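You operate a simulated robot arm through the tools that you are given. There is no shell and no other tool.

You are at the controls of a simulated robot arm. One attempt, no reset.

TASK
The maroon trainer won't start. Find what is wrong and get it running.
Fine: look at the black clamp, the fuel tap and the four coil plugs; push a plug on only with the ignition off; leave the rest alone.

It is judged by the outcome, as a careful person would: the job done as asked, and still so three seconds after it is handed in. It fails if anything else is knocked over, pushed out of place, dropped, spilled or broken.

THE ROBOT
A 6-joint arm with a two-finger parallel gripper, fixed in place. Base frame: the origin is at the foot of the arm, x ahead of it, y to its left, z up. Lengths are in mm, angles in degrees, forces in N, time in s.
With the tool pointing down near the work surface it reaches from about 140 to 800 mm from the base axis. Its first joint turns from -166.0 to 166.0 degrees. Payload 3.91 kg.
The tool frame sits at the grasp point between the pads (the TCP): z along the fingers, y along the line on which they close. The tips reach 30 mm beyond it. Largest opening 110 mm; finger width 20, thickness 10; the body of the gripper, 48 by 112 mm, starts 55 mm behind the TCP.
Orientation is that of the tool frame in the base frame, as [roll, pitch, yaw] about the fixed x, y, z axes, in that order (R = Rz(yaw) Ry(pitch) Rx(roll)). With the fingers straight down and closing along the base's y, the tool's x points along the base's -x, its y along +y and its z along -z.

THE INTERFACE
- The arm moves only by the tool send_rows. Its argument "series" is a list of rows, each an object (a shift or turn left out is 0, a gripper value left out holds the last) with "delta_rot": the turn, a rotation vector about the tool's x, y, z in degrees, a list of three; "xyz": the shift along the tool's x, y, z in mm, a list of three; "fingers": the closure, from 0 (fully open) to 1 (shut). In form: [{"delta_rot": [wx, wy, wz], "xyz": [x, y, z], "fingers": fingers}, ...]. A call has 1 to 20 rows; each row is the pose to reach, as a shift and turn from the pose commanded when the call began, along the tool's axes at that moment. Rows are played at 5 a second. More than 50 mm and 8.6 degrees between two rows, or a gripper value outside its range, and nothing of the call is played. A pose out of reach is approached as far as the arm can. The call stops where the force on the tool passes 90 N (or 10 N more than at its start, if that is more) or the arm is blocked; 0.2 s more then pass. The fingers move at their own pace (about 108 mm/s each) and stop on an object; they squeeze with about 25 N. The grip force told is the motor's: it shows also when the fingers shut on nothing. Time passes only in rows, and 0.2 s behind the last, so rows that repeat a pose let the fingers close. It gives the time, the measured TCP pose, the force on the tool (base axes), the opening and the grip force at its end, in the units of the frame above (readings bear some noise), with the torque about the TCP (base axes, N m) and any sound that the robot's microphone picked up.
- Cameras (640 x 400 px; columns grow to the right, rows downward): "scene" is fixed at [220, -500.8, 1516.9]; the picture's right is [0.61, -0.79, 0.00], its down [-0.65, -0.50, -0.57] and it looks along [0.45, 0.35, -0.82] (base axes); focal length 214 px, centre (320, 200). "wrist" rides on the gripper at [77, 7, -114] in the tool frame; the picture's right is [-0.09, 1.00, 0.00], its down [-0.80, -0.07, -0.59] and it looks along [-0.59, -0.05, 0.80] (tool axes); focal length 270 px, centre (320, 200).
- grab_frame(camera): a new picture of that camera. It takes no simulated time.
- raise_lower(by): slides the trunk up (or, below 0, down) by that many mm; the arm rides with it, the base frame stays. It gives what a move gives, with no picture.
- measure_at(camera, pixels): there is no depth. For up to 12 entries [column, row, z] of the newest picture of that camera ("zoom" is the newest enlarged one), the place [x, y] in the base frame at which the ray of that pixel passes the height z, good to about 2 mm. It takes no simulated time.
- inspect(camera, box): a new picture of the part [left, top, right, bottom] of that camera's present view, enlarged. It takes no simulated time.
- close_job(): hands the job in; it is judged then, once.

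Unless the task says otherwise, let go and move clear before handing in.

The tools are called after ">>>" as name(argument=value, ...) on one line, values as JSON. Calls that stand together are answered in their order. send_rows: Moves the arm, as the interface text tells. Its arguments: {"type":"object","properties":{"series":{"type":"array"}},"required":["series"]} The other tools are called the same way: raise_lower (by) slides the trunk up or down; grab_frame (camera) takes a picture; measure_at (camera, pixels) gives the place at which the rays of pixels pass given heights; inspect (camera, box) takes an enlarged picture of a part of a camera's view; close_job () hands the job in.

At the start:

```text
t: 0.0
ee_pos: [427.9, 94.5, 1222.9]
orientation: [-180.0, 0.0, 179.9]
ft_force: [-0.6, 0.4, -0.2]
ft_torque: [-0.01, -0.01, -0.01]
gripper_width: 110.2
finger_force: 0.0
trunk travel left (down, up): [-475.0, 65.0]
```

scene: 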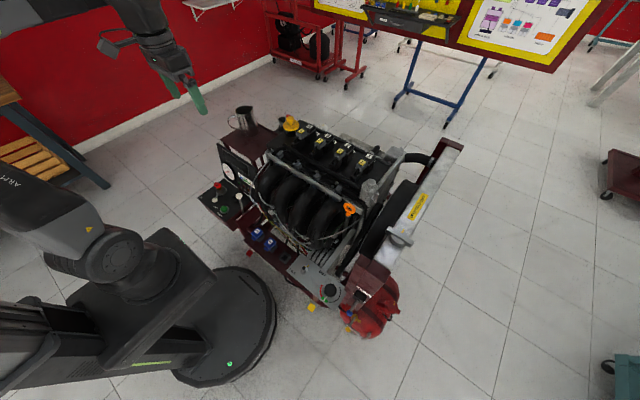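
wrist: 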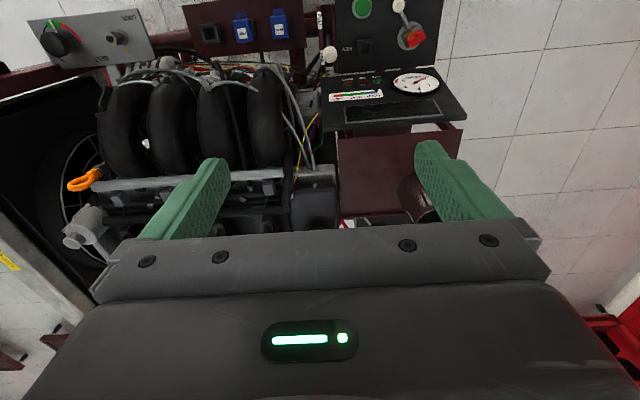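

The scene shows the engine trainer at about (320,190), with a panel at (225,195) and four coils around (330,148). I'll look closer at the parts before moving.

>>> inspect(camera="scene", box=[260, 100, 420, 200])

>>> inspect(camera="scene", box=[190, 150, 290, 260])

>>> inspect(camera="scene", box=[280, 220, 420, 340])

>>> inspect(camera="wrist", box=[20, 0, 480, 240])

```text
4.00 times, centred on (340, 150) of scene
```

zoom: 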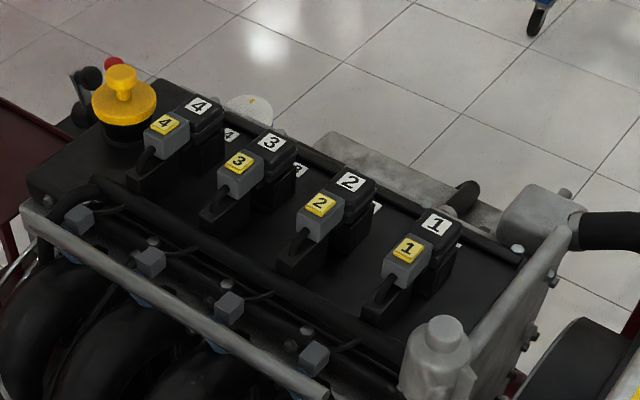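

```text
3.64 times, centred on (240, 205) of scene
```

zoom: 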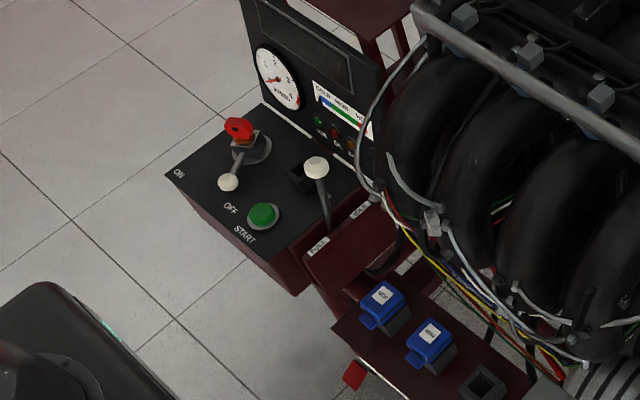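

```text
3.33 times, centred on (350, 280) of scene
```

zoom: 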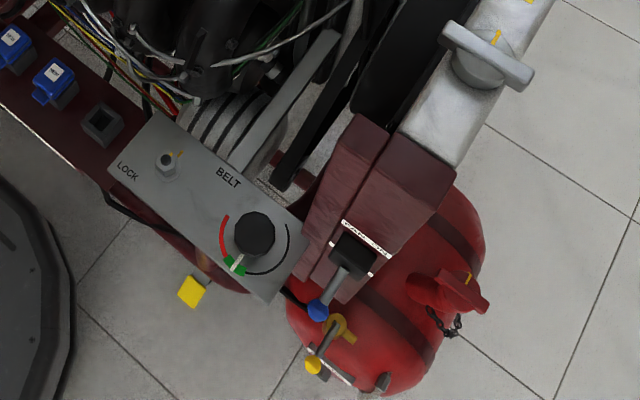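

```text
1.39 times, centred on (250, 120) of wrist
```

zoom: 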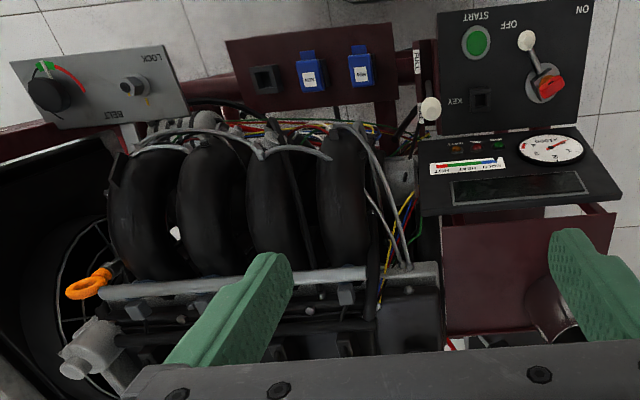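

The coils 1–4, panel, relays and fuel tank show in the enlarged frames. I'll enlarge further on the plugs, clamp/tap at around (345,295) and the ignition lever at (222,190).

>>> inspect(camera="scene", box=[290, 115, 335, 155])

>>> inspect(camera="scene", box=[325, 135, 380, 185])

>>> inspect(camera="scene", box=[335, 270, 405, 340])

>>> inspect(camera="scene", box=[195, 170, 260, 220])

>>> inspect(camera="scene", box=[220, 100, 300, 160])

>>> inspect(camera="scene", box=[235, 220, 340, 320])

```text
10.00 times, centred on (312, 135) of scene
```

zoom: 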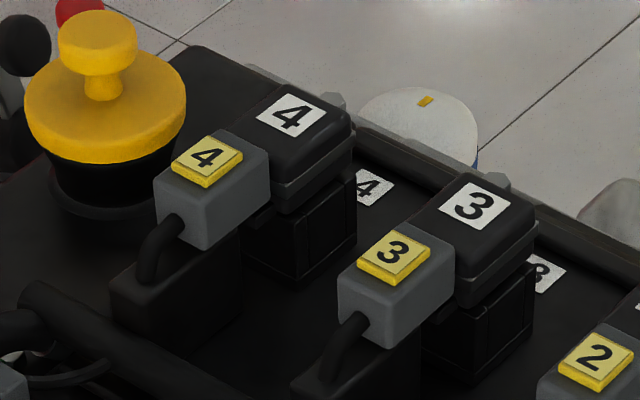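

```text
8.00 times, centred on (352, 160) of scene
```

zoom: 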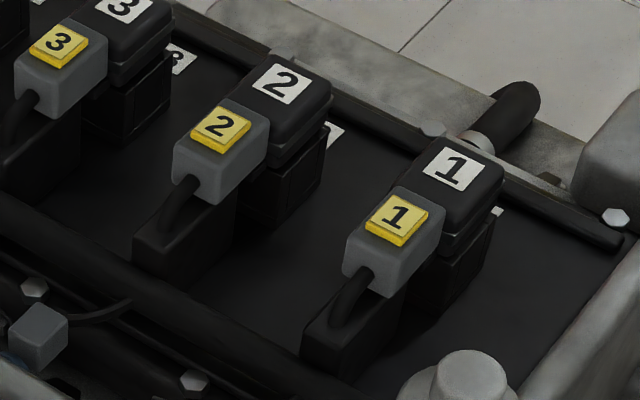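

```text
5.71 times, centred on (370, 305) of scene
```

zoom: 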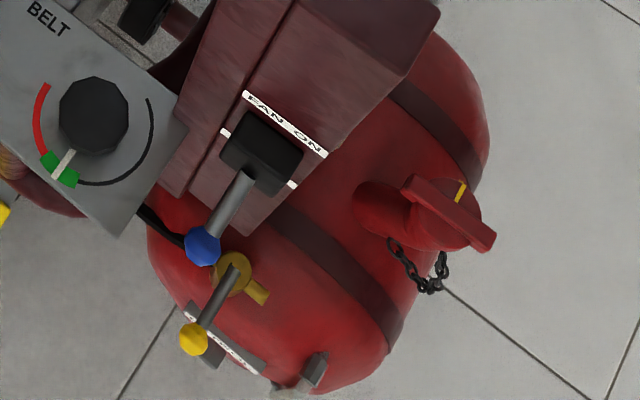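

```text
8.00 times, centred on (228, 195) of scene
```

zoom: 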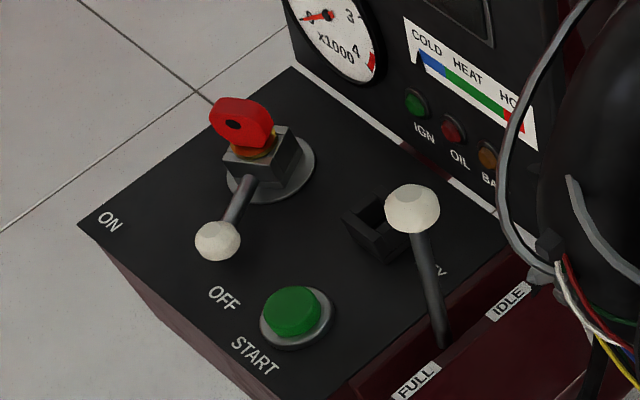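

```text
6.67 times, centred on (260, 130) of scene
```

zoom: 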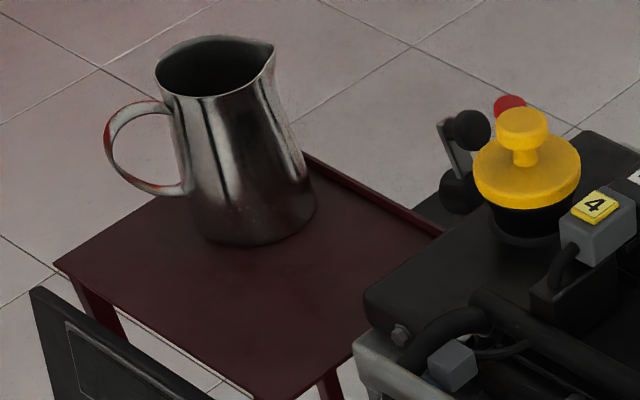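

```text
4.00 times, centred on (288, 270) of scene
```

zoom: 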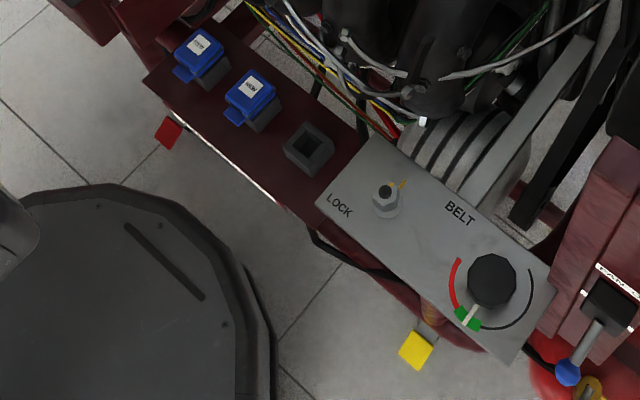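

The key lever at scene (219,200) seems to point at OFF; there is something with black and red knobs behind the oil cap at (273,117), maybe the battery clamp. I'll triangulate heights using points seen in both cameras.

>>> grab_frame(camera="wrist")

>>> measure_at(camera="scene", pixels=[[350, 208, 500], [350, 208, 700], [350, 208, 900], [228, 172, 500], [228, 172, 700], [228, 172, 900], [368.3, 156, 500], [368.3, 156, 700], [368.3, 156, 900], [273, 117, 500], [273, 117, 700]])

>>> measure_at(camera="wrist", pixels=[[85, 180, 500], [85, 180, 700], [85, 180, 900], [415, 83, 500], [415, 83, 700], [415, 83, 900]])

```text
taken
```

wrist: 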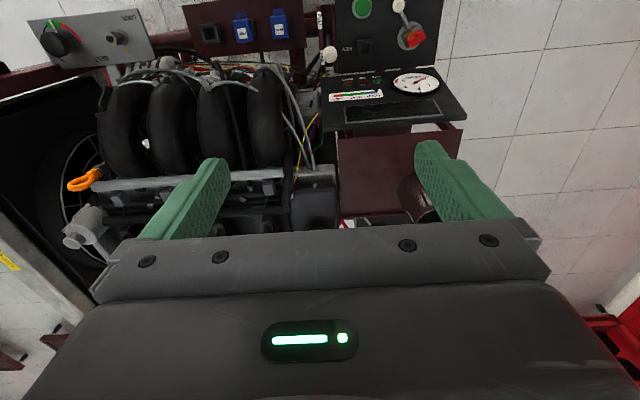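

```text
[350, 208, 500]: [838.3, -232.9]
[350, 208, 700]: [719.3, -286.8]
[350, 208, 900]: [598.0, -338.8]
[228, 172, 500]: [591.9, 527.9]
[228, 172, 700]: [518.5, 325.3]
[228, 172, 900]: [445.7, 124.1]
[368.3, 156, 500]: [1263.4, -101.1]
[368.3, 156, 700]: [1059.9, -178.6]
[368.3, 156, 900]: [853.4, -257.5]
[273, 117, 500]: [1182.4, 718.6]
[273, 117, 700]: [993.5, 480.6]
```

```text
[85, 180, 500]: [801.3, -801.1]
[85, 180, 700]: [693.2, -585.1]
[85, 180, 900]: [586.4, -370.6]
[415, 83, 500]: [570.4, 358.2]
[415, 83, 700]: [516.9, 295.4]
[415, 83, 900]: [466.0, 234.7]
```

Triangulation puts the hook at about z 924 and the gauge at z 743, so the coils lie around z≈950–1000, x≈750–800. I'll move the hand out over the engine at its present height to view the coils with the wrist camera.

>>> send_rows(series=[{"xyz": [-22, -32, 0]}, {"xyz": [-44, -64, 0]}, {"xyz": [-66, -96, 0]}, {"xyz": [-88, -128, 0]}, {"xyz": [-110, -160, 0]}, {"xyz": [-132, -192, 0]}])

>>> grab_frame(camera="wrist")

>>> grab_frame(camera="scene")

```text
t: 1.4
ee_pos: [562.2, -98.7, 1225.4]
orientation: [-179.8, 0.0, 180.0]
ft_force: [0.0, -0.2, -0.3]
ft_torque: [0.0, -0.03, 0.0]
gripper_width: 110.1
finger_force: 0.0
trunk travel left (down, up): [-475.0, 65.0]
```

```text
taken
```

wrist: 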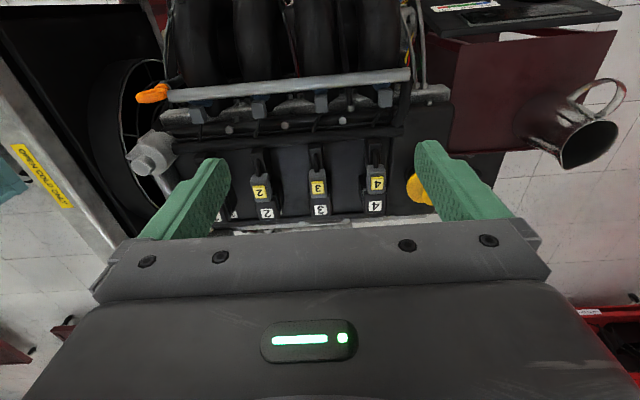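

```text
taken
```

scene: 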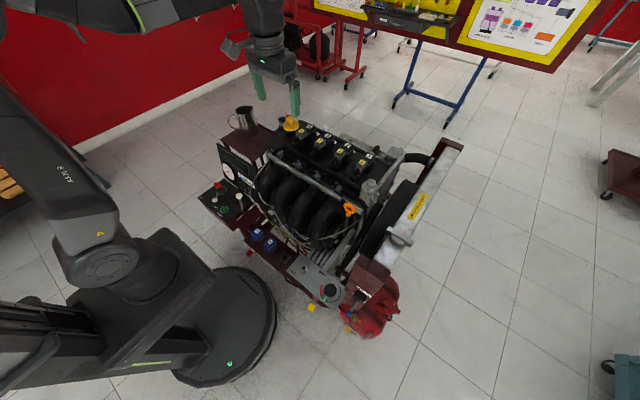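

Coils 2, 3, 4 appear at wrist (264,205), (319,205), (375,200). I'll enlarge them and triangulate plug heights.

>>> inspect(camera="wrist", box=[220, 130, 400, 240])

>>> measure_at(camera="wrist", pixels=[[260, 191, 850], [260, 191, 1000], [318, 187, 850], [318, 187, 1000], [377, 184, 850], [377, 184, 1000]])

>>> measure_at(camera="scene", pixels=[[340, 151, 850], [340, 151, 1000], [319.6, 140.6, 850], [319.6, 140.6, 1000], [301, 131, 850], [301, 131, 1000], [361.5, 162.2, 850], [361.5, 162.2, 1000]])

```text
3.56 times, centred on (310, 185) of wrist
```

zoom: 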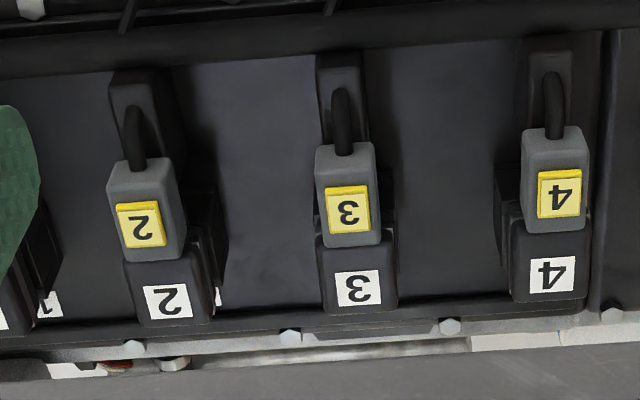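

```text
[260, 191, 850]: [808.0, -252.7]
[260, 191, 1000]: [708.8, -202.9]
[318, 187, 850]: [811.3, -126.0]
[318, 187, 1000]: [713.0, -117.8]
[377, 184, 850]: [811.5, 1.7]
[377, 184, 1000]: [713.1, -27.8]
```

```text
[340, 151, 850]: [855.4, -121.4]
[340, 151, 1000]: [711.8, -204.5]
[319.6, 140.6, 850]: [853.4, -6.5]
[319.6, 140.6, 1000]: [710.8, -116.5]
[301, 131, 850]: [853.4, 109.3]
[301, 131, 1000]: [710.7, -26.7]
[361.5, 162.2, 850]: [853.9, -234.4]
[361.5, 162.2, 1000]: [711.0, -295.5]
```

The yellow tags triangulate to z≈1000, x≈711 with y≈-295/-204/-117/-27, so plugs look evenly placed but need precise comparison. Next I'll measure tag-to-coil-label offsets in a zoomed frame, then view plug 1 and the battery end.

>>> inspect(camera="scene", box=[288, 112, 384, 172])

>>> send_rows(series=[{"xyz": [-10, -40, 10]}, {"xyz": [-20, -80, 20]}, {"xyz": [-30, -110, 40]}, {"xyz": [-40, -120, 60]}])

>>> grab_frame(camera="wrist")

>>> inspect(camera="wrist", box=[220, 130, 420, 250])

```text
6.67 times, centred on (336, 142) of scene
```

zoom: 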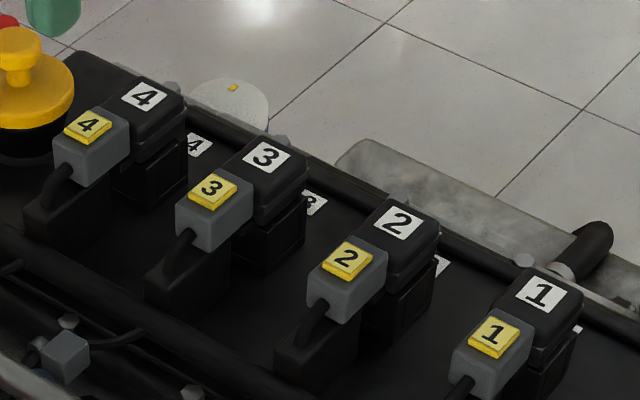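

```text
t: 2.4
ee_pos: [601.0, -217.9, 1164.3]
orientation: [179.9, 0.0, -180.0]
ft_force: [0.6, 0.4, 0.1]
ft_torque: [0.0, 0.01, 0.06]
gripper_width: 110.1
finger_force: 0.1
trunk travel left (down, up): [-475.0, 65.0]
```

```text
taken
```

wrist: 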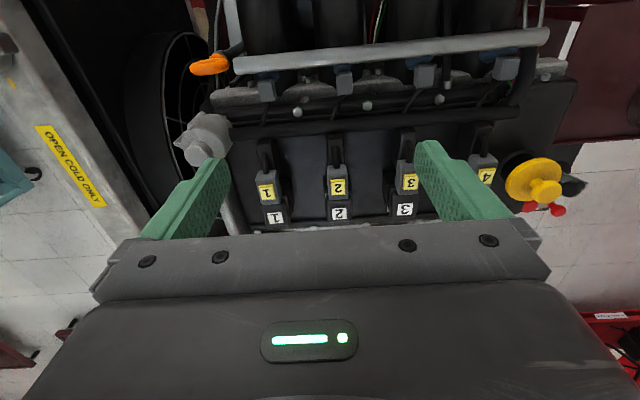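

```text
3.20 times, centred on (320, 190) of wrist
```

zoom: 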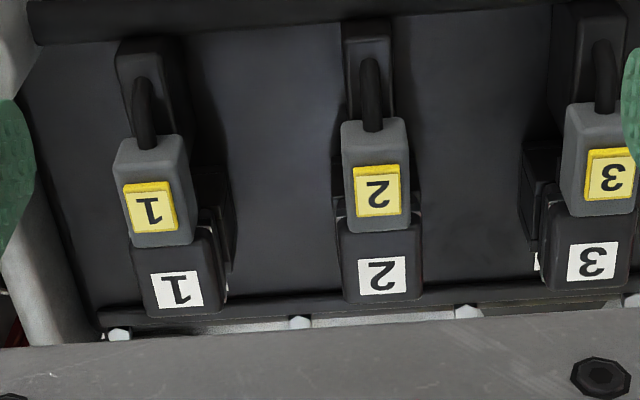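

All four plugs look seated alike (gap between grey body and coil is equal at zoom (160,245), (378,230)). Next I'll look at the black clamp near wrist (570,190), by moving to +y and up a little.

>>> send_rows(series=[{"xyz": [0, 40, -25]}, {"xyz": [0, 85, -40]}, {"xyz": [-10, 130, -40]}, {"xyz": [-20, 175, -40]}, {"xyz": [-30, 220, -40]}, {"xyz": [-40, 265, -40]}, {"xyz": [-50, 310, -40]}])

>>> grab_frame(camera="wrist")

>>> inspect(camera="wrist", box=[220, 100, 420, 240])

```text
t: 4.0
ee_pos: [648.6, 92.9, 1203.0]
orientation: [180.0, 0.0, -180.0]
ft_force: [0.8, -0.2, 1.0]
ft_torque: [0.03, 0.0, 0.02]
gripper_width: 110.2
finger_force: 0.1
trunk travel left (down, up): [-475.0, 65.0]
```

```text
taken
```

wrist: 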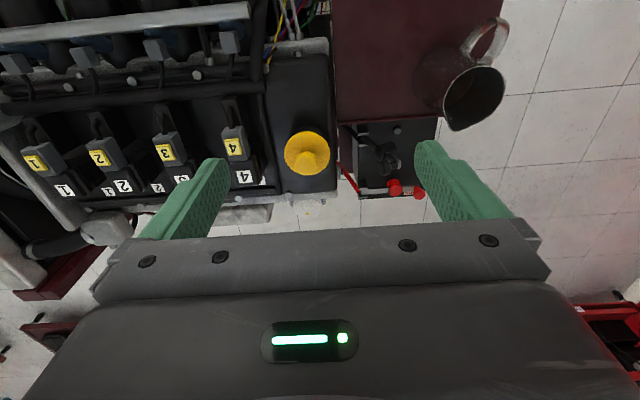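

```text
2.86 times, centred on (320, 170) of wrist
```

zoom: 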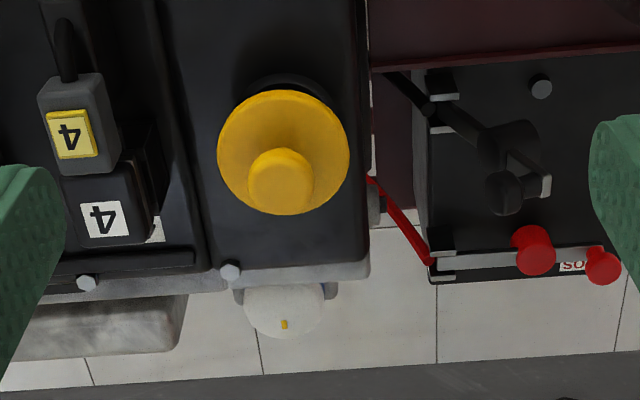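

The battery shows at wrist (385,160): red clamp at (395,188), and the black clamp at (385,155) with what looks like a bare grey post at (397,130). I'll enlarge it.

>>> inspect(camera="wrist", box=[335, 110, 445, 205])

>>> inspect(camera="scene", box=[255, 100, 300, 130])

```text
4.21 times, centred on (390, 158) of wrist
```

zoom: 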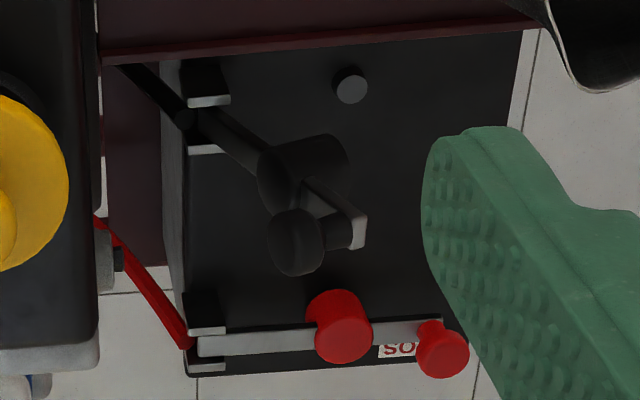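

```text
13.33 times, centred on (278, 115) of scene
```

zoom: 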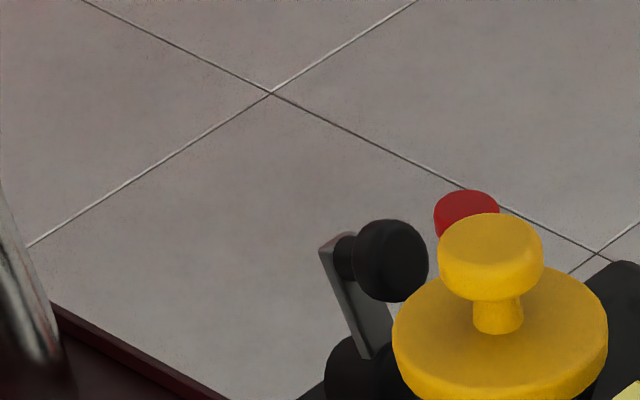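

The black arm is hinged at the left bracket (zoom (205,115)) and seems raised with its head off the bare post at (350,85); the red one lies flat by comparison. Before touching it I'll look at the fuel tap, so I'll get candidate positions first.

>>> grab_frame(camera="scene")

>>> measure_at(camera="scene", pixels=[[350, 300, 400], [350, 300, 600], [350, 300, 800], [325, 290, 700], [325, 290, 800], [222, 205, 650], [222, 205, 750], [276, 108, 800], [276, 108, 900], [276, 108, 1000]])

>>> measure_at(camera="wrist", pixels=[[397, 130, 700], [397, 130, 800], [397, 130, 900], [384, 168, 800], [384, 168, 900], [384, 168, 1000]])

```text
taken
```

scene: 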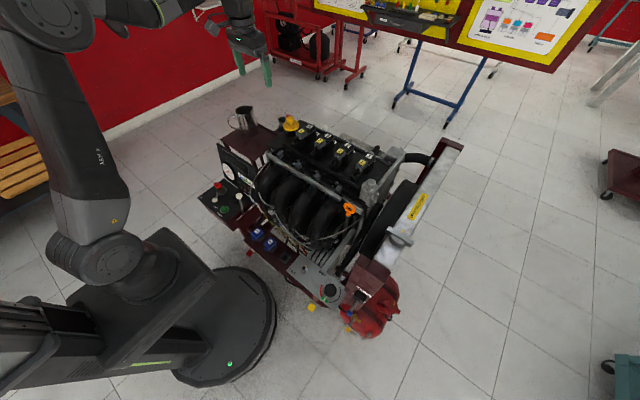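

```text
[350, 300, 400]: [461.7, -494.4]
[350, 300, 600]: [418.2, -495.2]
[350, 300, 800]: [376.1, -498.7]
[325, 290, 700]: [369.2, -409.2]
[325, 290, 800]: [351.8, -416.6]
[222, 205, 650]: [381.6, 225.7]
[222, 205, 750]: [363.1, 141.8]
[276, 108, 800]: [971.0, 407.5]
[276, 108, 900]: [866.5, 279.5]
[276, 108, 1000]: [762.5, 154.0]
```

```text
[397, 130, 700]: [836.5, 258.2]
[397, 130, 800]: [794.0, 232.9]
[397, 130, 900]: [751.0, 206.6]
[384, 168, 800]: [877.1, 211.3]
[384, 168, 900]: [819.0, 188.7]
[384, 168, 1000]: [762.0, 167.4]
```

The ball-end pixel for the black clamp needs a re-measure at scene (283,120). Meanwhile I'll swing the hand back over the engine at this height and yaw it 85° so the wrist camera looks toward the fuel tap at about (440,-495).

>>> measure_at(camera="scene", pixels=[[283.2, 119.6, 800], [283.2, 119.6, 900], [283.2, 119.6, 1000]])

>>> send_rows(series=[{"xyz": [21, -14, 0], "delta_rot": [0, 0, 8.5]}, {"xyz": [43, -28, 0], "delta_rot": [0, 0, 17]}, {"xyz": [64, -43, 0], "delta_rot": [0, 0, 25.5]}, {"xyz": [86, -57, 0], "delta_rot": [0, 0, 34]}, {"xyz": [108, -71, 0], "delta_rot": [0, 0, 42.5]}, {"xyz": [129, -86, 0], "delta_rot": [0, 0, 51]}, {"xyz": [151, -100, 0], "delta_rot": [0, 0, 59.5]}, {"xyz": [172, -114, 0], "delta_rot": [0, 0, 68]}, {"xyz": [194, -129, 0], "delta_rot": [0, 0, 76.5]}, {"xyz": [215, -143, 0], "delta_rot": [0, 0, 85]}])

>>> grab_frame(camera="wrist")

```text
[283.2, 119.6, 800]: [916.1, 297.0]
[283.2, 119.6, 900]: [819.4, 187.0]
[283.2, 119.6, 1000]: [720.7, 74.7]
```

```text
t: 6.2
ee_pos: [435.0, -51.6, 1203.8]
orientation: [180.0, 0.1, 94.8]
ft_force: [0.5, -0.6, 0.1]
ft_torque: [0.04, -0.01, 0.03]
gripper_width: 109.7
finger_force: 0.1
trunk travel left (down, up): [-475.0, 65.0]
```

```text
taken
```

wrist: 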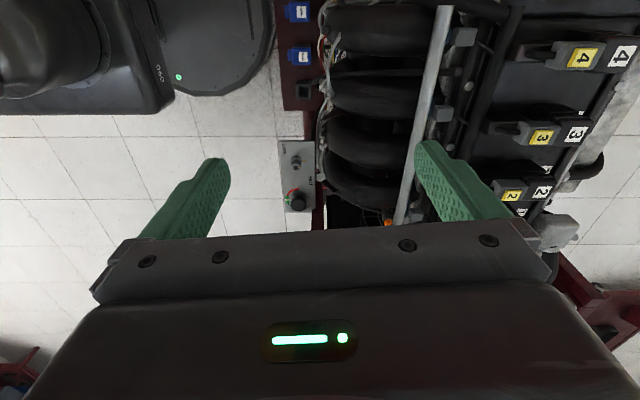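

Black ball of the clamp triangulates to (819,187,900). The BELT panel is at wrist (300,180); the fuel tap is further toward -y, hidden by the gripper, so I'll move 200 mm toward -y.

>>> send_rows(series=[{"xyz": [-45, 0, 0]}, {"xyz": [-90, 0, 0]}, {"xyz": [-135, 0, 0]}, {"xyz": [-180, 0, 0]}, {"xyz": [-220, 0, 0]}])

>>> grab_frame(camera="wrist")

>>> inspect(camera="wrist", box=[240, 100, 420, 240])

```text
t: 7.4
ee_pos: [453.6, -274.2, 1203.4]
orientation: [179.9, 0.0, 95.0]
ft_force: [0.0, 0.1, 0.7]
ft_torque: [0.01, -0.01, -0.01]
gripper_width: 110.1
finger_force: 0.0
trunk travel left (down, up): [-475.0, 65.0]
```

```text
taken
```

wrist: 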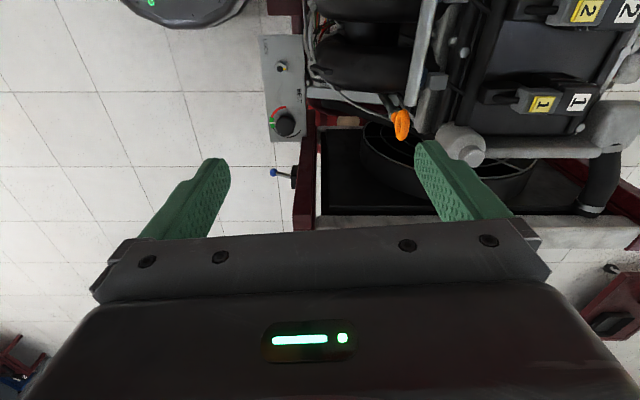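

```text
2.86 times, centred on (330, 170) of wrist
```

zoom: 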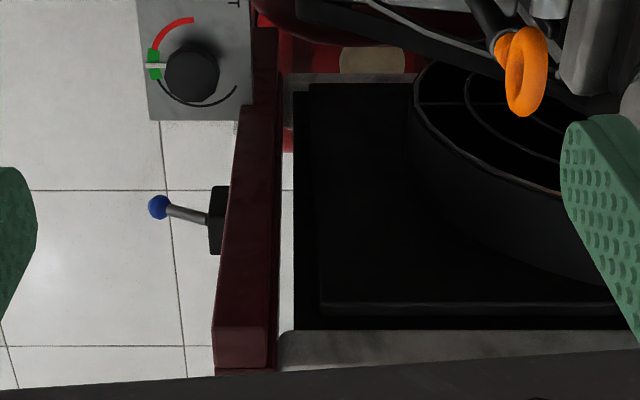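

The tank is hidden under the frame from here (only red at zoom (290,80)). I'll enlarge the tap strongly in the scene camera.

>>> inspect(camera="scene", box=[335, 290, 375, 325])

>>> inspect(camera="scene", box=[342, 305, 366, 325])

```text
11.43 times, centred on (355, 308) of scene
```

zoom: 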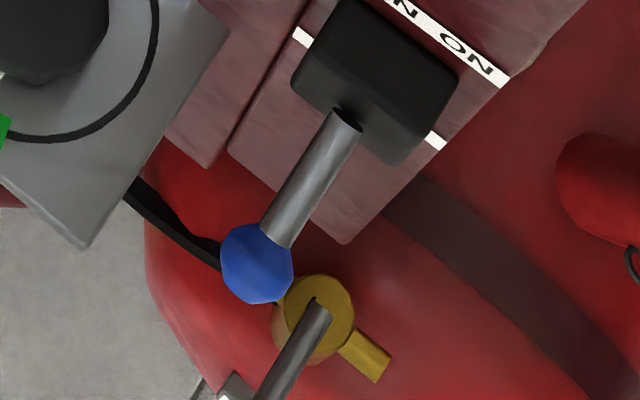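

```text
16.00 times, centred on (354, 315) of scene
```

zoom: 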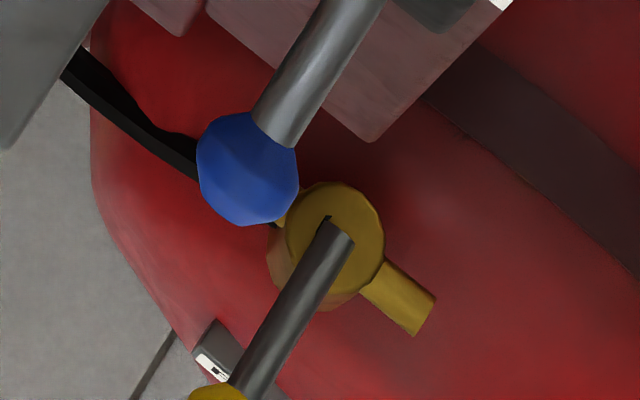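

The tap lever points lower-left, across the hose direction, toward a label plate near scene (352,330). I'll read that plate.

>>> inspect(camera="scene", box=[340, 320, 376, 344])

>>> inspect(camera="scene", box=[345, 324, 361, 336])

```text
16.00 times, centred on (358, 332) of scene
```

zoom: 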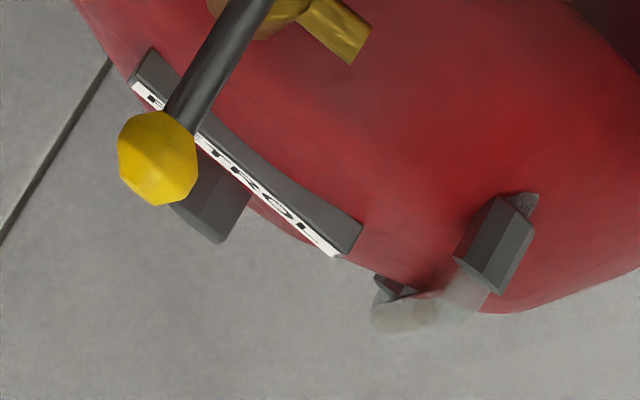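

```text
16.00 times, centred on (353, 330) of scene
```

zoom: 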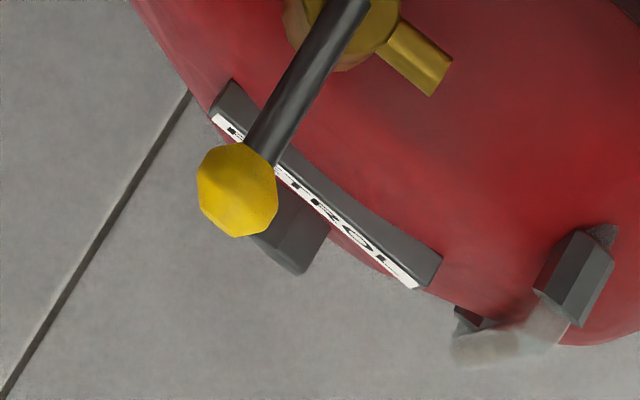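

The plate reads PETROL; the lever's orientation relative to the pipe must be seen more squarely. I'll go to about (215,-500) at this height, in clear floor space, with the camera turned to look along +x, then descend.

>>> send_rows(series=[{"xyz": [-20, -26, 0], "delta_rot": [0, 0, -8.5]}, {"xyz": [-41, -52, 0], "delta_rot": [0, 0, -17]}, {"xyz": [-61, -77, 0], "delta_rot": [0, 0, -25.5]}, {"xyz": [-82, -103, 0], "delta_rot": [0, 0, -34]}, {"xyz": [-102, -129, 0], "delta_rot": [0, 0, -42.5]}, {"xyz": [-122, -155, 0], "delta_rot": [0, 0, -51]}, {"xyz": [-143, -181, 0], "delta_rot": [0, 0, -59.5]}, {"xyz": [-163, -206, 0], "delta_rot": [0, 0, -68]}, {"xyz": [-184, -232, 0], "delta_rot": [0, 0, -76.5]}, {"xyz": [-204, -258, 0], "delta_rot": [0, 0, -85]}])

>>> grab_frame(camera="wrist")

>>> grab_frame(camera="scene")

```text
t: 9.6
ee_pos: [214.0, -495.6, 1203.3]
orientation: [-180.0, 0.0, -179.9]
ft_force: [0.4, -0.4, -0.9]
ft_torque: [0.01, 0.01, -0.02]
gripper_width: 110.0
finger_force: 0.0
trunk travel left (down, up): [-475.0, 65.0]
```

```text
taken
```

wrist: 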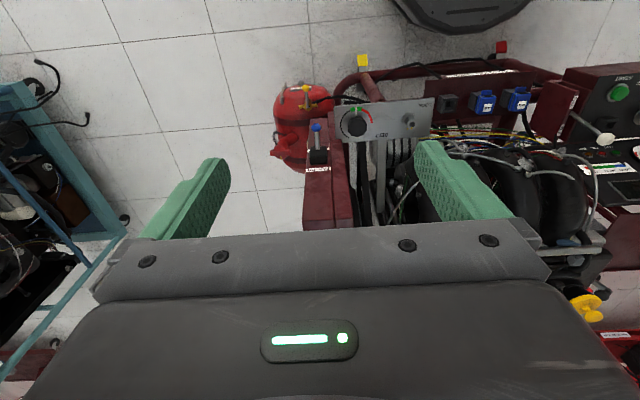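

```text
taken
```

scene: 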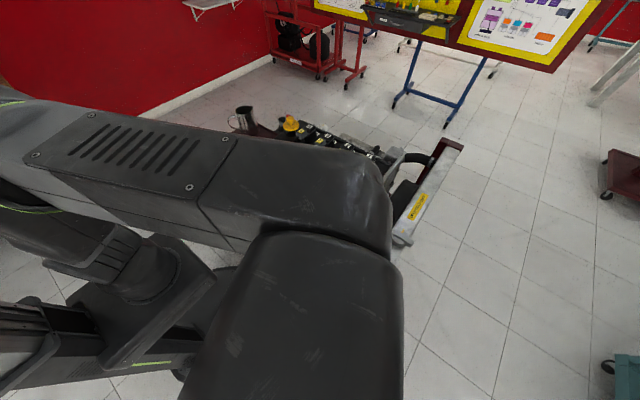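

The tank and tap appear at wrist (305,95), with the BELT panel at (385,120). I'll enlarge there.

>>> inspect(camera="wrist", box=[260, 70, 370, 175])

>>> inspect(camera="wrist", box=[275, 70, 345, 120])

>>> inspect(camera="wrist", box=[420, 40, 640, 190])

```text
3.81 times, centred on (315, 122) of wrist
```

zoom: 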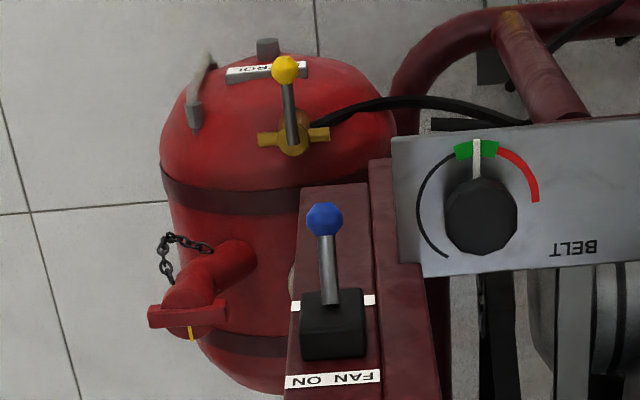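

```text
8.00 times, centred on (310, 95) of wrist
```

zoom: 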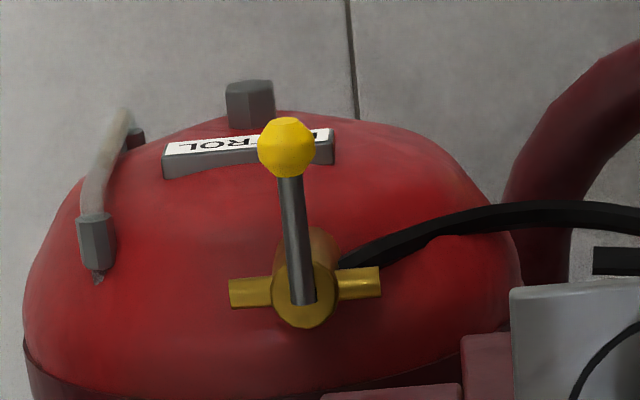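

```text
2.67 times, centred on (530, 115) of wrist
```

zoom: 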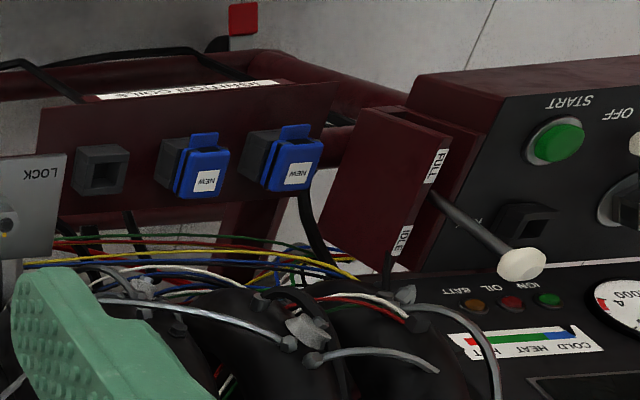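

The tap's pipe runs left-right at zoom (305,290) while its lever points across it toward the robot, which by convention is shut. I'll read the label by the blue items and check the plate near the tap, then the key switch.

>>> inspect(camera="wrist", box=[440, 50, 540, 110])

>>> inspect(camera="wrist", box=[560, 60, 640, 180])

>>> inspect(camera="wrist", box=[290, 80, 320, 105])

>>> measure_at(camera="wrist", pixels=[[305.5, 88.3, 300], [305.5, 88.3, 400], [305.5, 88.3, 500], [305.5, 88.3, 600], [308, 108, 300], [308, 108, 400], [308, 108, 500], [317, 127.5, 600], [317, 127.5, 700], [317, 127.5, 800]])

>>> measure_at(camera="scene", pixels=[[347.8, 329.6, 300], [347.8, 329.6, 400], [347.8, 329.6, 500], [347.8, 329.6, 600], [354.8, 317, 300], [354.8, 317, 400], [354.8, 317, 500], [349, 313, 600], [349, 313, 700], [349, 313, 800]])

```text
6.40 times, centred on (490, 80) of wrist
```

zoom: 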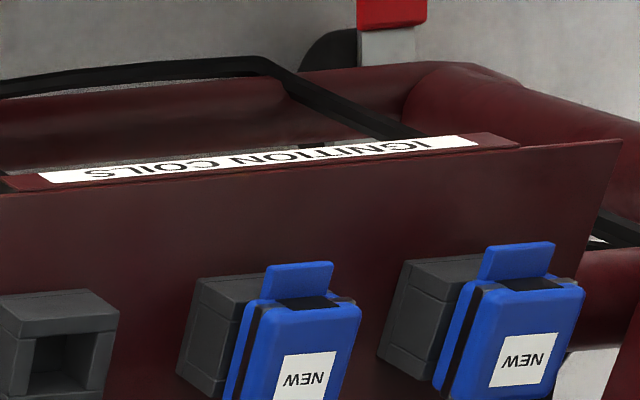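

```text
3.33 times, centred on (600, 120) of wrist
```

zoom: 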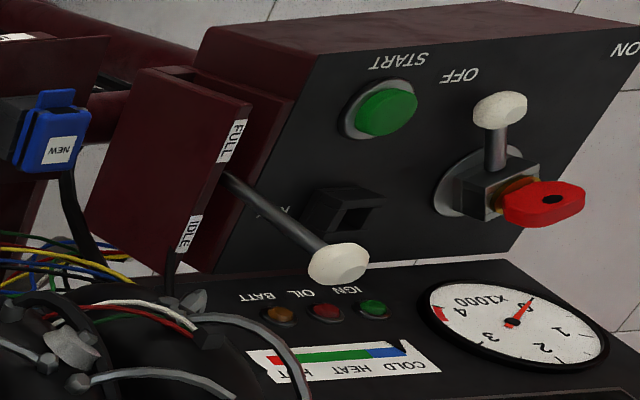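

```text
16.00 times, centred on (305, 92) of wrist
```

zoom: 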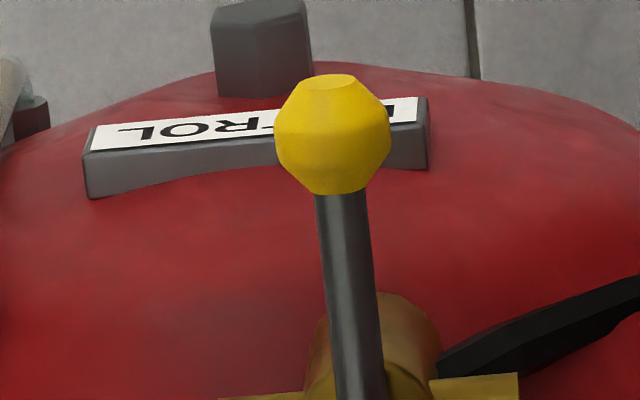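

```text
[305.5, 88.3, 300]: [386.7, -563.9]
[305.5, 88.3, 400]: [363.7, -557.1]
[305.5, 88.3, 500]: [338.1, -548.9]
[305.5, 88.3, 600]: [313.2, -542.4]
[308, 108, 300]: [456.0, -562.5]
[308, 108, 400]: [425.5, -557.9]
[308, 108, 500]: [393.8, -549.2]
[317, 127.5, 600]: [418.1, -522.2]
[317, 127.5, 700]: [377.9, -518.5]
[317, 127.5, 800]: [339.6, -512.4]
```

```text
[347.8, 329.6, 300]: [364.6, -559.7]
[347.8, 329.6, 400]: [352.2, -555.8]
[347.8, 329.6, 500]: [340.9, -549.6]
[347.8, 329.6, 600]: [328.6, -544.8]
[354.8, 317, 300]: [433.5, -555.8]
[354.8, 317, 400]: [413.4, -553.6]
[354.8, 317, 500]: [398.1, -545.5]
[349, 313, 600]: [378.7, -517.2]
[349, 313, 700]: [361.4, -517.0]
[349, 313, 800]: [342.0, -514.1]
```

The yellow tap knob triangulates to about (343,-551,482), brass centre (400,-548), so the lever lies across its pipe. The white ignition lever points at OFF with lamps dark. I'll go back over to the battery to examine the black clamp first.

>>> send_rows(series=[{"xyz": [-22, 40, 0]}, {"xyz": [-44, 80, 0]}, {"xyz": [-66, 120, 0]}, {"xyz": [-88, 160, 0]}, {"xyz": [-110, 200, 0]}, {"xyz": [-132, 240, 0]}, {"xyz": [-154, 280, 0]}, {"xyz": [-176, 320, 0]}, {"xyz": [-198, 360, 0]}, {"xyz": [-220, 400, 0]}, {"xyz": [-242, 440, 0]}, {"xyz": [-264, 480, 0]}, {"xyz": [-286, 520, 0]}, {"xyz": [-308, 560, 0]}, {"xyz": [-330, 600, 0]}, {"xyz": [-352, 640, 0]}, {"xyz": [-374, 680, 0]}])

>>> grab_frame(camera="wrist")

>>> grab_frame(camera="scene")

>>> inspect(camera="wrist", box=[220, 130, 420, 250])

```text
t: 13.2
ee_pos: [592.1, 182.5, 1201.5]
orientation: [179.9, -0.1, 180.0]
ft_force: [-0.3, 0.0, -0.9]
ft_torque: [0.03, 0.04, 0.01]
gripper_width: 110.0
finger_force: 0.0
trunk travel left (down, up): [-475.0, 65.0]
```

```text
taken
```

wrist: 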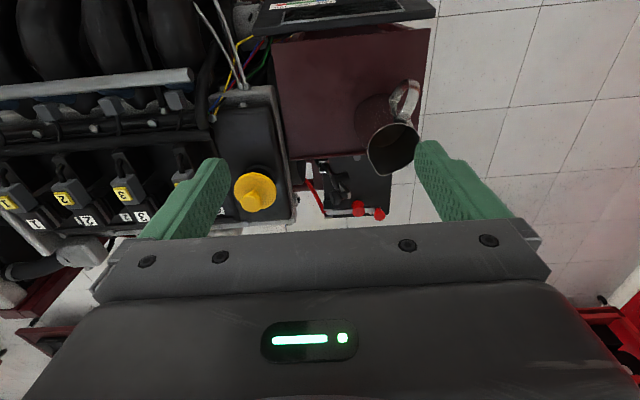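

```text
taken
```

scene: 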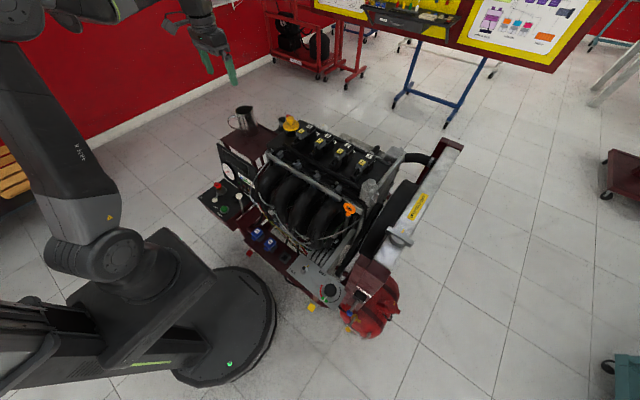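

```text
3.20 times, centred on (320, 190) of wrist
```

zoom: 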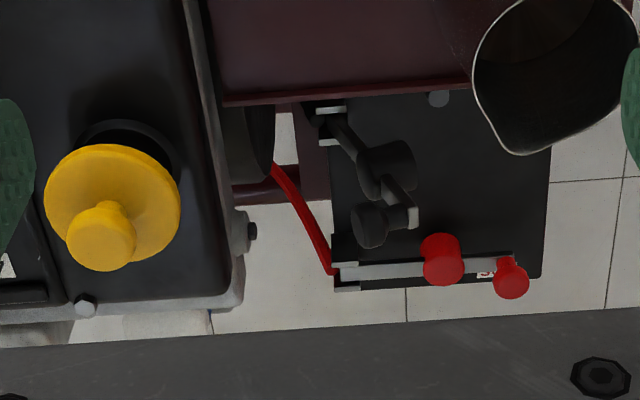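

The red clamp lies flat (bar from zoom (345,270) to (510,270), cap on its post), while the black one is swung up with its post bare at zoom (438,98). I'll triangulate post, hinge, black ball and the pitcher rim.

>>> measure_at(camera="wrist", pixels=[[356.9, 161.25, 700], [356.9, 161.25, 800], [356.9, 161.25, 900], [335.6, 200.9, 800], [335.6, 200.9, 900], [324, 169.7, 750], [324, 169.7, 850], [358, 211, 750], [358, 211, 850], [379.7, 217, 750], [379.7, 217, 850], [340.3, 182, 850]])

>>> measure_at(camera="scene", pixels=[[243, 108, 850], [243, 108, 950], [229, 121, 850], [229, 121, 950]])

>>> inspect(camera="scene", box=[215, 90, 305, 170])

```text
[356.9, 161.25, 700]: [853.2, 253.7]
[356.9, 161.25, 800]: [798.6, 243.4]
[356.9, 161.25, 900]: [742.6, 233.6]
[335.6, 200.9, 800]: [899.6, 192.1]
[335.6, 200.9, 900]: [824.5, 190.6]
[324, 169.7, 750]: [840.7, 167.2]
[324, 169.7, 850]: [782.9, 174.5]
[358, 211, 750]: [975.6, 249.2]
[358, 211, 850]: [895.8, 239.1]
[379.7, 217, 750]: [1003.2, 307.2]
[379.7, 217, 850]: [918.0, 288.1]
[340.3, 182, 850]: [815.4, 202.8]
```

```text
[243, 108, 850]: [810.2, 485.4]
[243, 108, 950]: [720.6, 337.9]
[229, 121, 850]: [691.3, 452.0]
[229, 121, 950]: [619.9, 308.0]
```

```text
5.00 times, centred on (260, 130) of scene
```

zoom: 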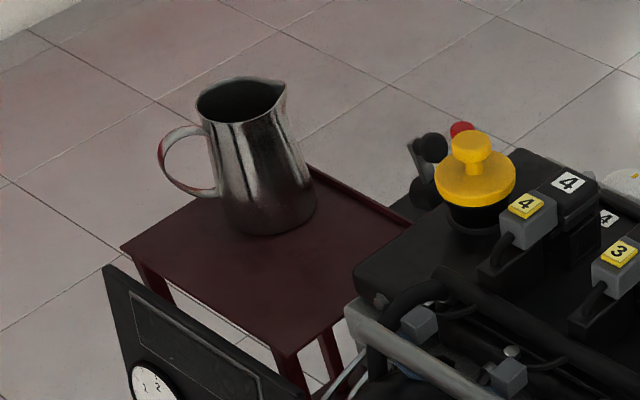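

Black ball is near (818,188,902), while post and hinge heights remain uncertain (z≈730–830). I'll lower and tilt the hand 30° so the camera looks more horizontally at the battery from the robot's side, staying well clear of the pitcher at about (700,335).

>>> send_rows(series=[{"xyz": [3, -6, 36], "delta_rot": [0, -5, 0]}, {"xyz": [6, -12, 72], "delta_rot": [0, -10, 0]}, {"xyz": [9, -18, 108], "delta_rot": [0, -15, 0]}, {"xyz": [12, -24, 144], "delta_rot": [0, -20, 0]}, {"xyz": [15, -30, 170], "delta_rot": [0, -25, 0]}, {"xyz": [18, -32, 190], "delta_rot": [0, -30, 0]}])

>>> grab_frame(camera="wrist")

>>> inspect(camera="wrist", box=[230, 100, 450, 240])

>>> grab_frame(camera="scene")

```text
t: 14.6
ee_pos: [570.3, 150.0, 1013.2]
orientation: [179.8, 30.0, 180.0]
ft_force: [0.3, 0.8, 0.0]
ft_torque: [0.01, 0.01, 0.02]
gripper_width: 109.8
finger_force: 0.0
trunk travel left (down, up): [-475.0, 65.0]
```

```text
taken
```

wrist: 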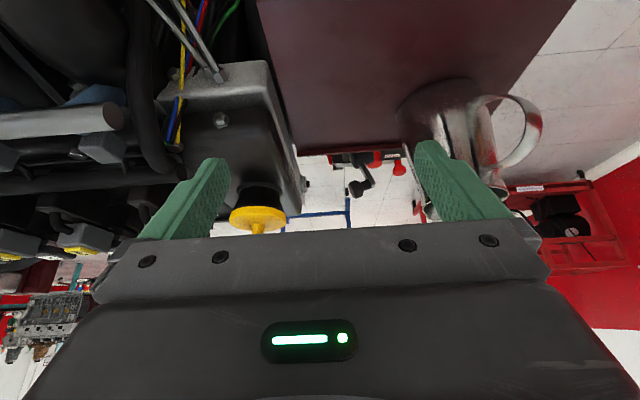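

```text
2.86 times, centred on (340, 170) of wrist
```

zoom: 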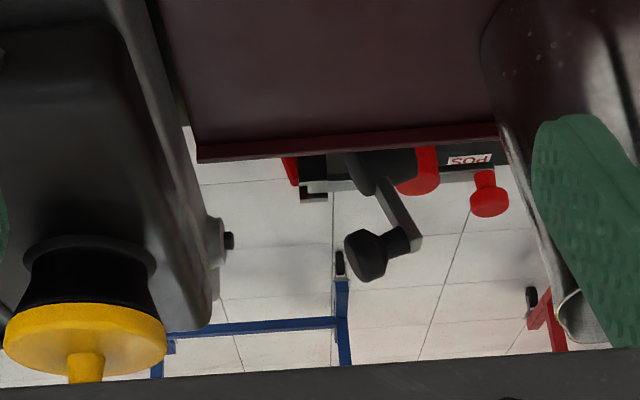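

```text
taken
```

scene: 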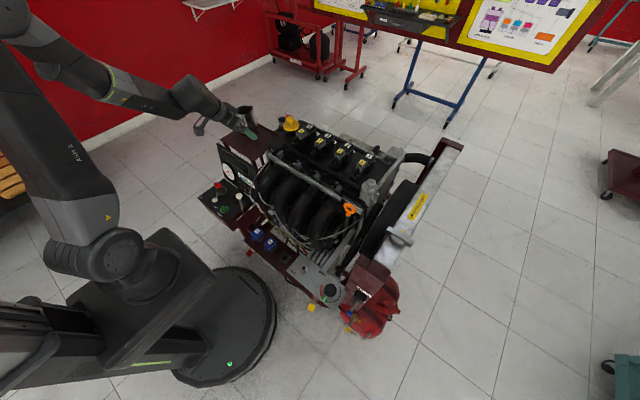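

This view (upside-down) shows the black arm raised steeply: bar end at zoom (415,242), ball at (370,255), cap at (385,165); red handle flat at (489,195). I'll compute their coordinates.

>>> measure_at(camera="wrist", pixels=[[357.5, 189.2, 880], [357.5, 189.2, 900], [357.5, 189.2, 920], [373.2, 185, 860], [373.2, 185, 880], [373.2, 185, 900], [399.1, 168.3, 780], [399.1, 168.3, 810], [399.1, 168.3, 840], [375.3, 171.6, 830], [375.3, 171.6, 850], [300, 160, 780]])

>>> inspect(camera="wrist", box=[320, 140, 420, 205])

```text
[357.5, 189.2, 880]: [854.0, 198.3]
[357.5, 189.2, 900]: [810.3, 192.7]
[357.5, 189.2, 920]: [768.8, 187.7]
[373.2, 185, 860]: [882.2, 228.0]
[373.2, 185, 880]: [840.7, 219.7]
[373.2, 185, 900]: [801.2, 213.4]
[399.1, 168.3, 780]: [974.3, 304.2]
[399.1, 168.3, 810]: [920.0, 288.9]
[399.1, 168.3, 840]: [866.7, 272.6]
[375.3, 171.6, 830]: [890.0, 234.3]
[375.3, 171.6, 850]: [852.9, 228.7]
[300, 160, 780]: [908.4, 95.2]
```

```text
6.15 times, centred on (370, 172) of wrist
```

zoom: 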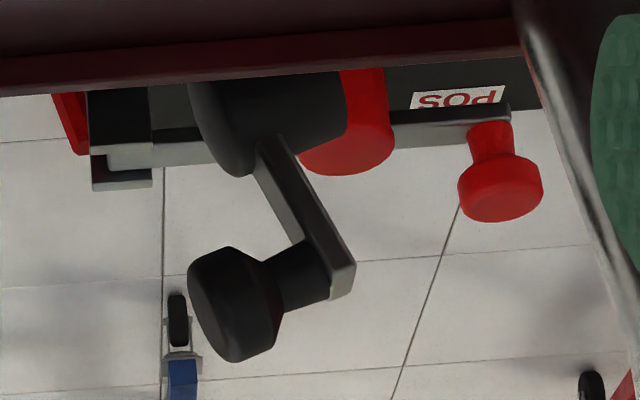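

The closed position by analogy with red: bar flat along +y, post about (828,250,735), hinge about (828,169,770), raised ball about (828,195,892). I need the tray and pitcher positions for clearance, so I'll measure those.

>>> measure_at(camera="wrist", pixels=[[298, 165.8, 800], [298, 165.8, 840], [298, 165.8, 880], [398, 149, 800], [398, 149, 840], [430, 220, 900], [430, 220, 950], [415, 155, 800], [415, 155, 850], [415, 155, 900]])

>>> measure_at(camera="scene", pixels=[[251, 133, 780], [251, 133, 820], [251, 133, 850], [252.4, 106.4, 900], [252.4, 106.4, 950], [252.4, 106.4, 1000], [235, 110.5, 900], [235, 110.5, 950], [235, 110.5, 1000]])

>>> inspect(camera="scene", box=[220, 95, 270, 145])

```text
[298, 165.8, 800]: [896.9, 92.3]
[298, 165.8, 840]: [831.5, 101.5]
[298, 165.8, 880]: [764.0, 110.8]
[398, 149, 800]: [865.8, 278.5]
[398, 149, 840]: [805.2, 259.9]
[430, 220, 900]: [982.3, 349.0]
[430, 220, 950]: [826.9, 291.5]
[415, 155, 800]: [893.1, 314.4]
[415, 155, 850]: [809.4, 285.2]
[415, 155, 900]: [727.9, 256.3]
```

```text
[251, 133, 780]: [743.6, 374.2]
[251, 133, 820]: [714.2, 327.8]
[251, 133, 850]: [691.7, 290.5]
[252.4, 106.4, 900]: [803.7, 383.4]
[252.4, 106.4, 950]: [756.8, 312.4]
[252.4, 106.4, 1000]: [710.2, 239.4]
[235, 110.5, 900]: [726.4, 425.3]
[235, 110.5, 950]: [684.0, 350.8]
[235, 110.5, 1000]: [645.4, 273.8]
```

```text
8.00 times, centred on (245, 120) of scene
```

zoom: 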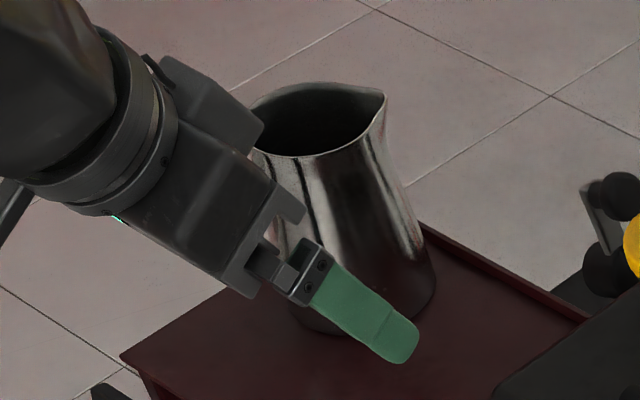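

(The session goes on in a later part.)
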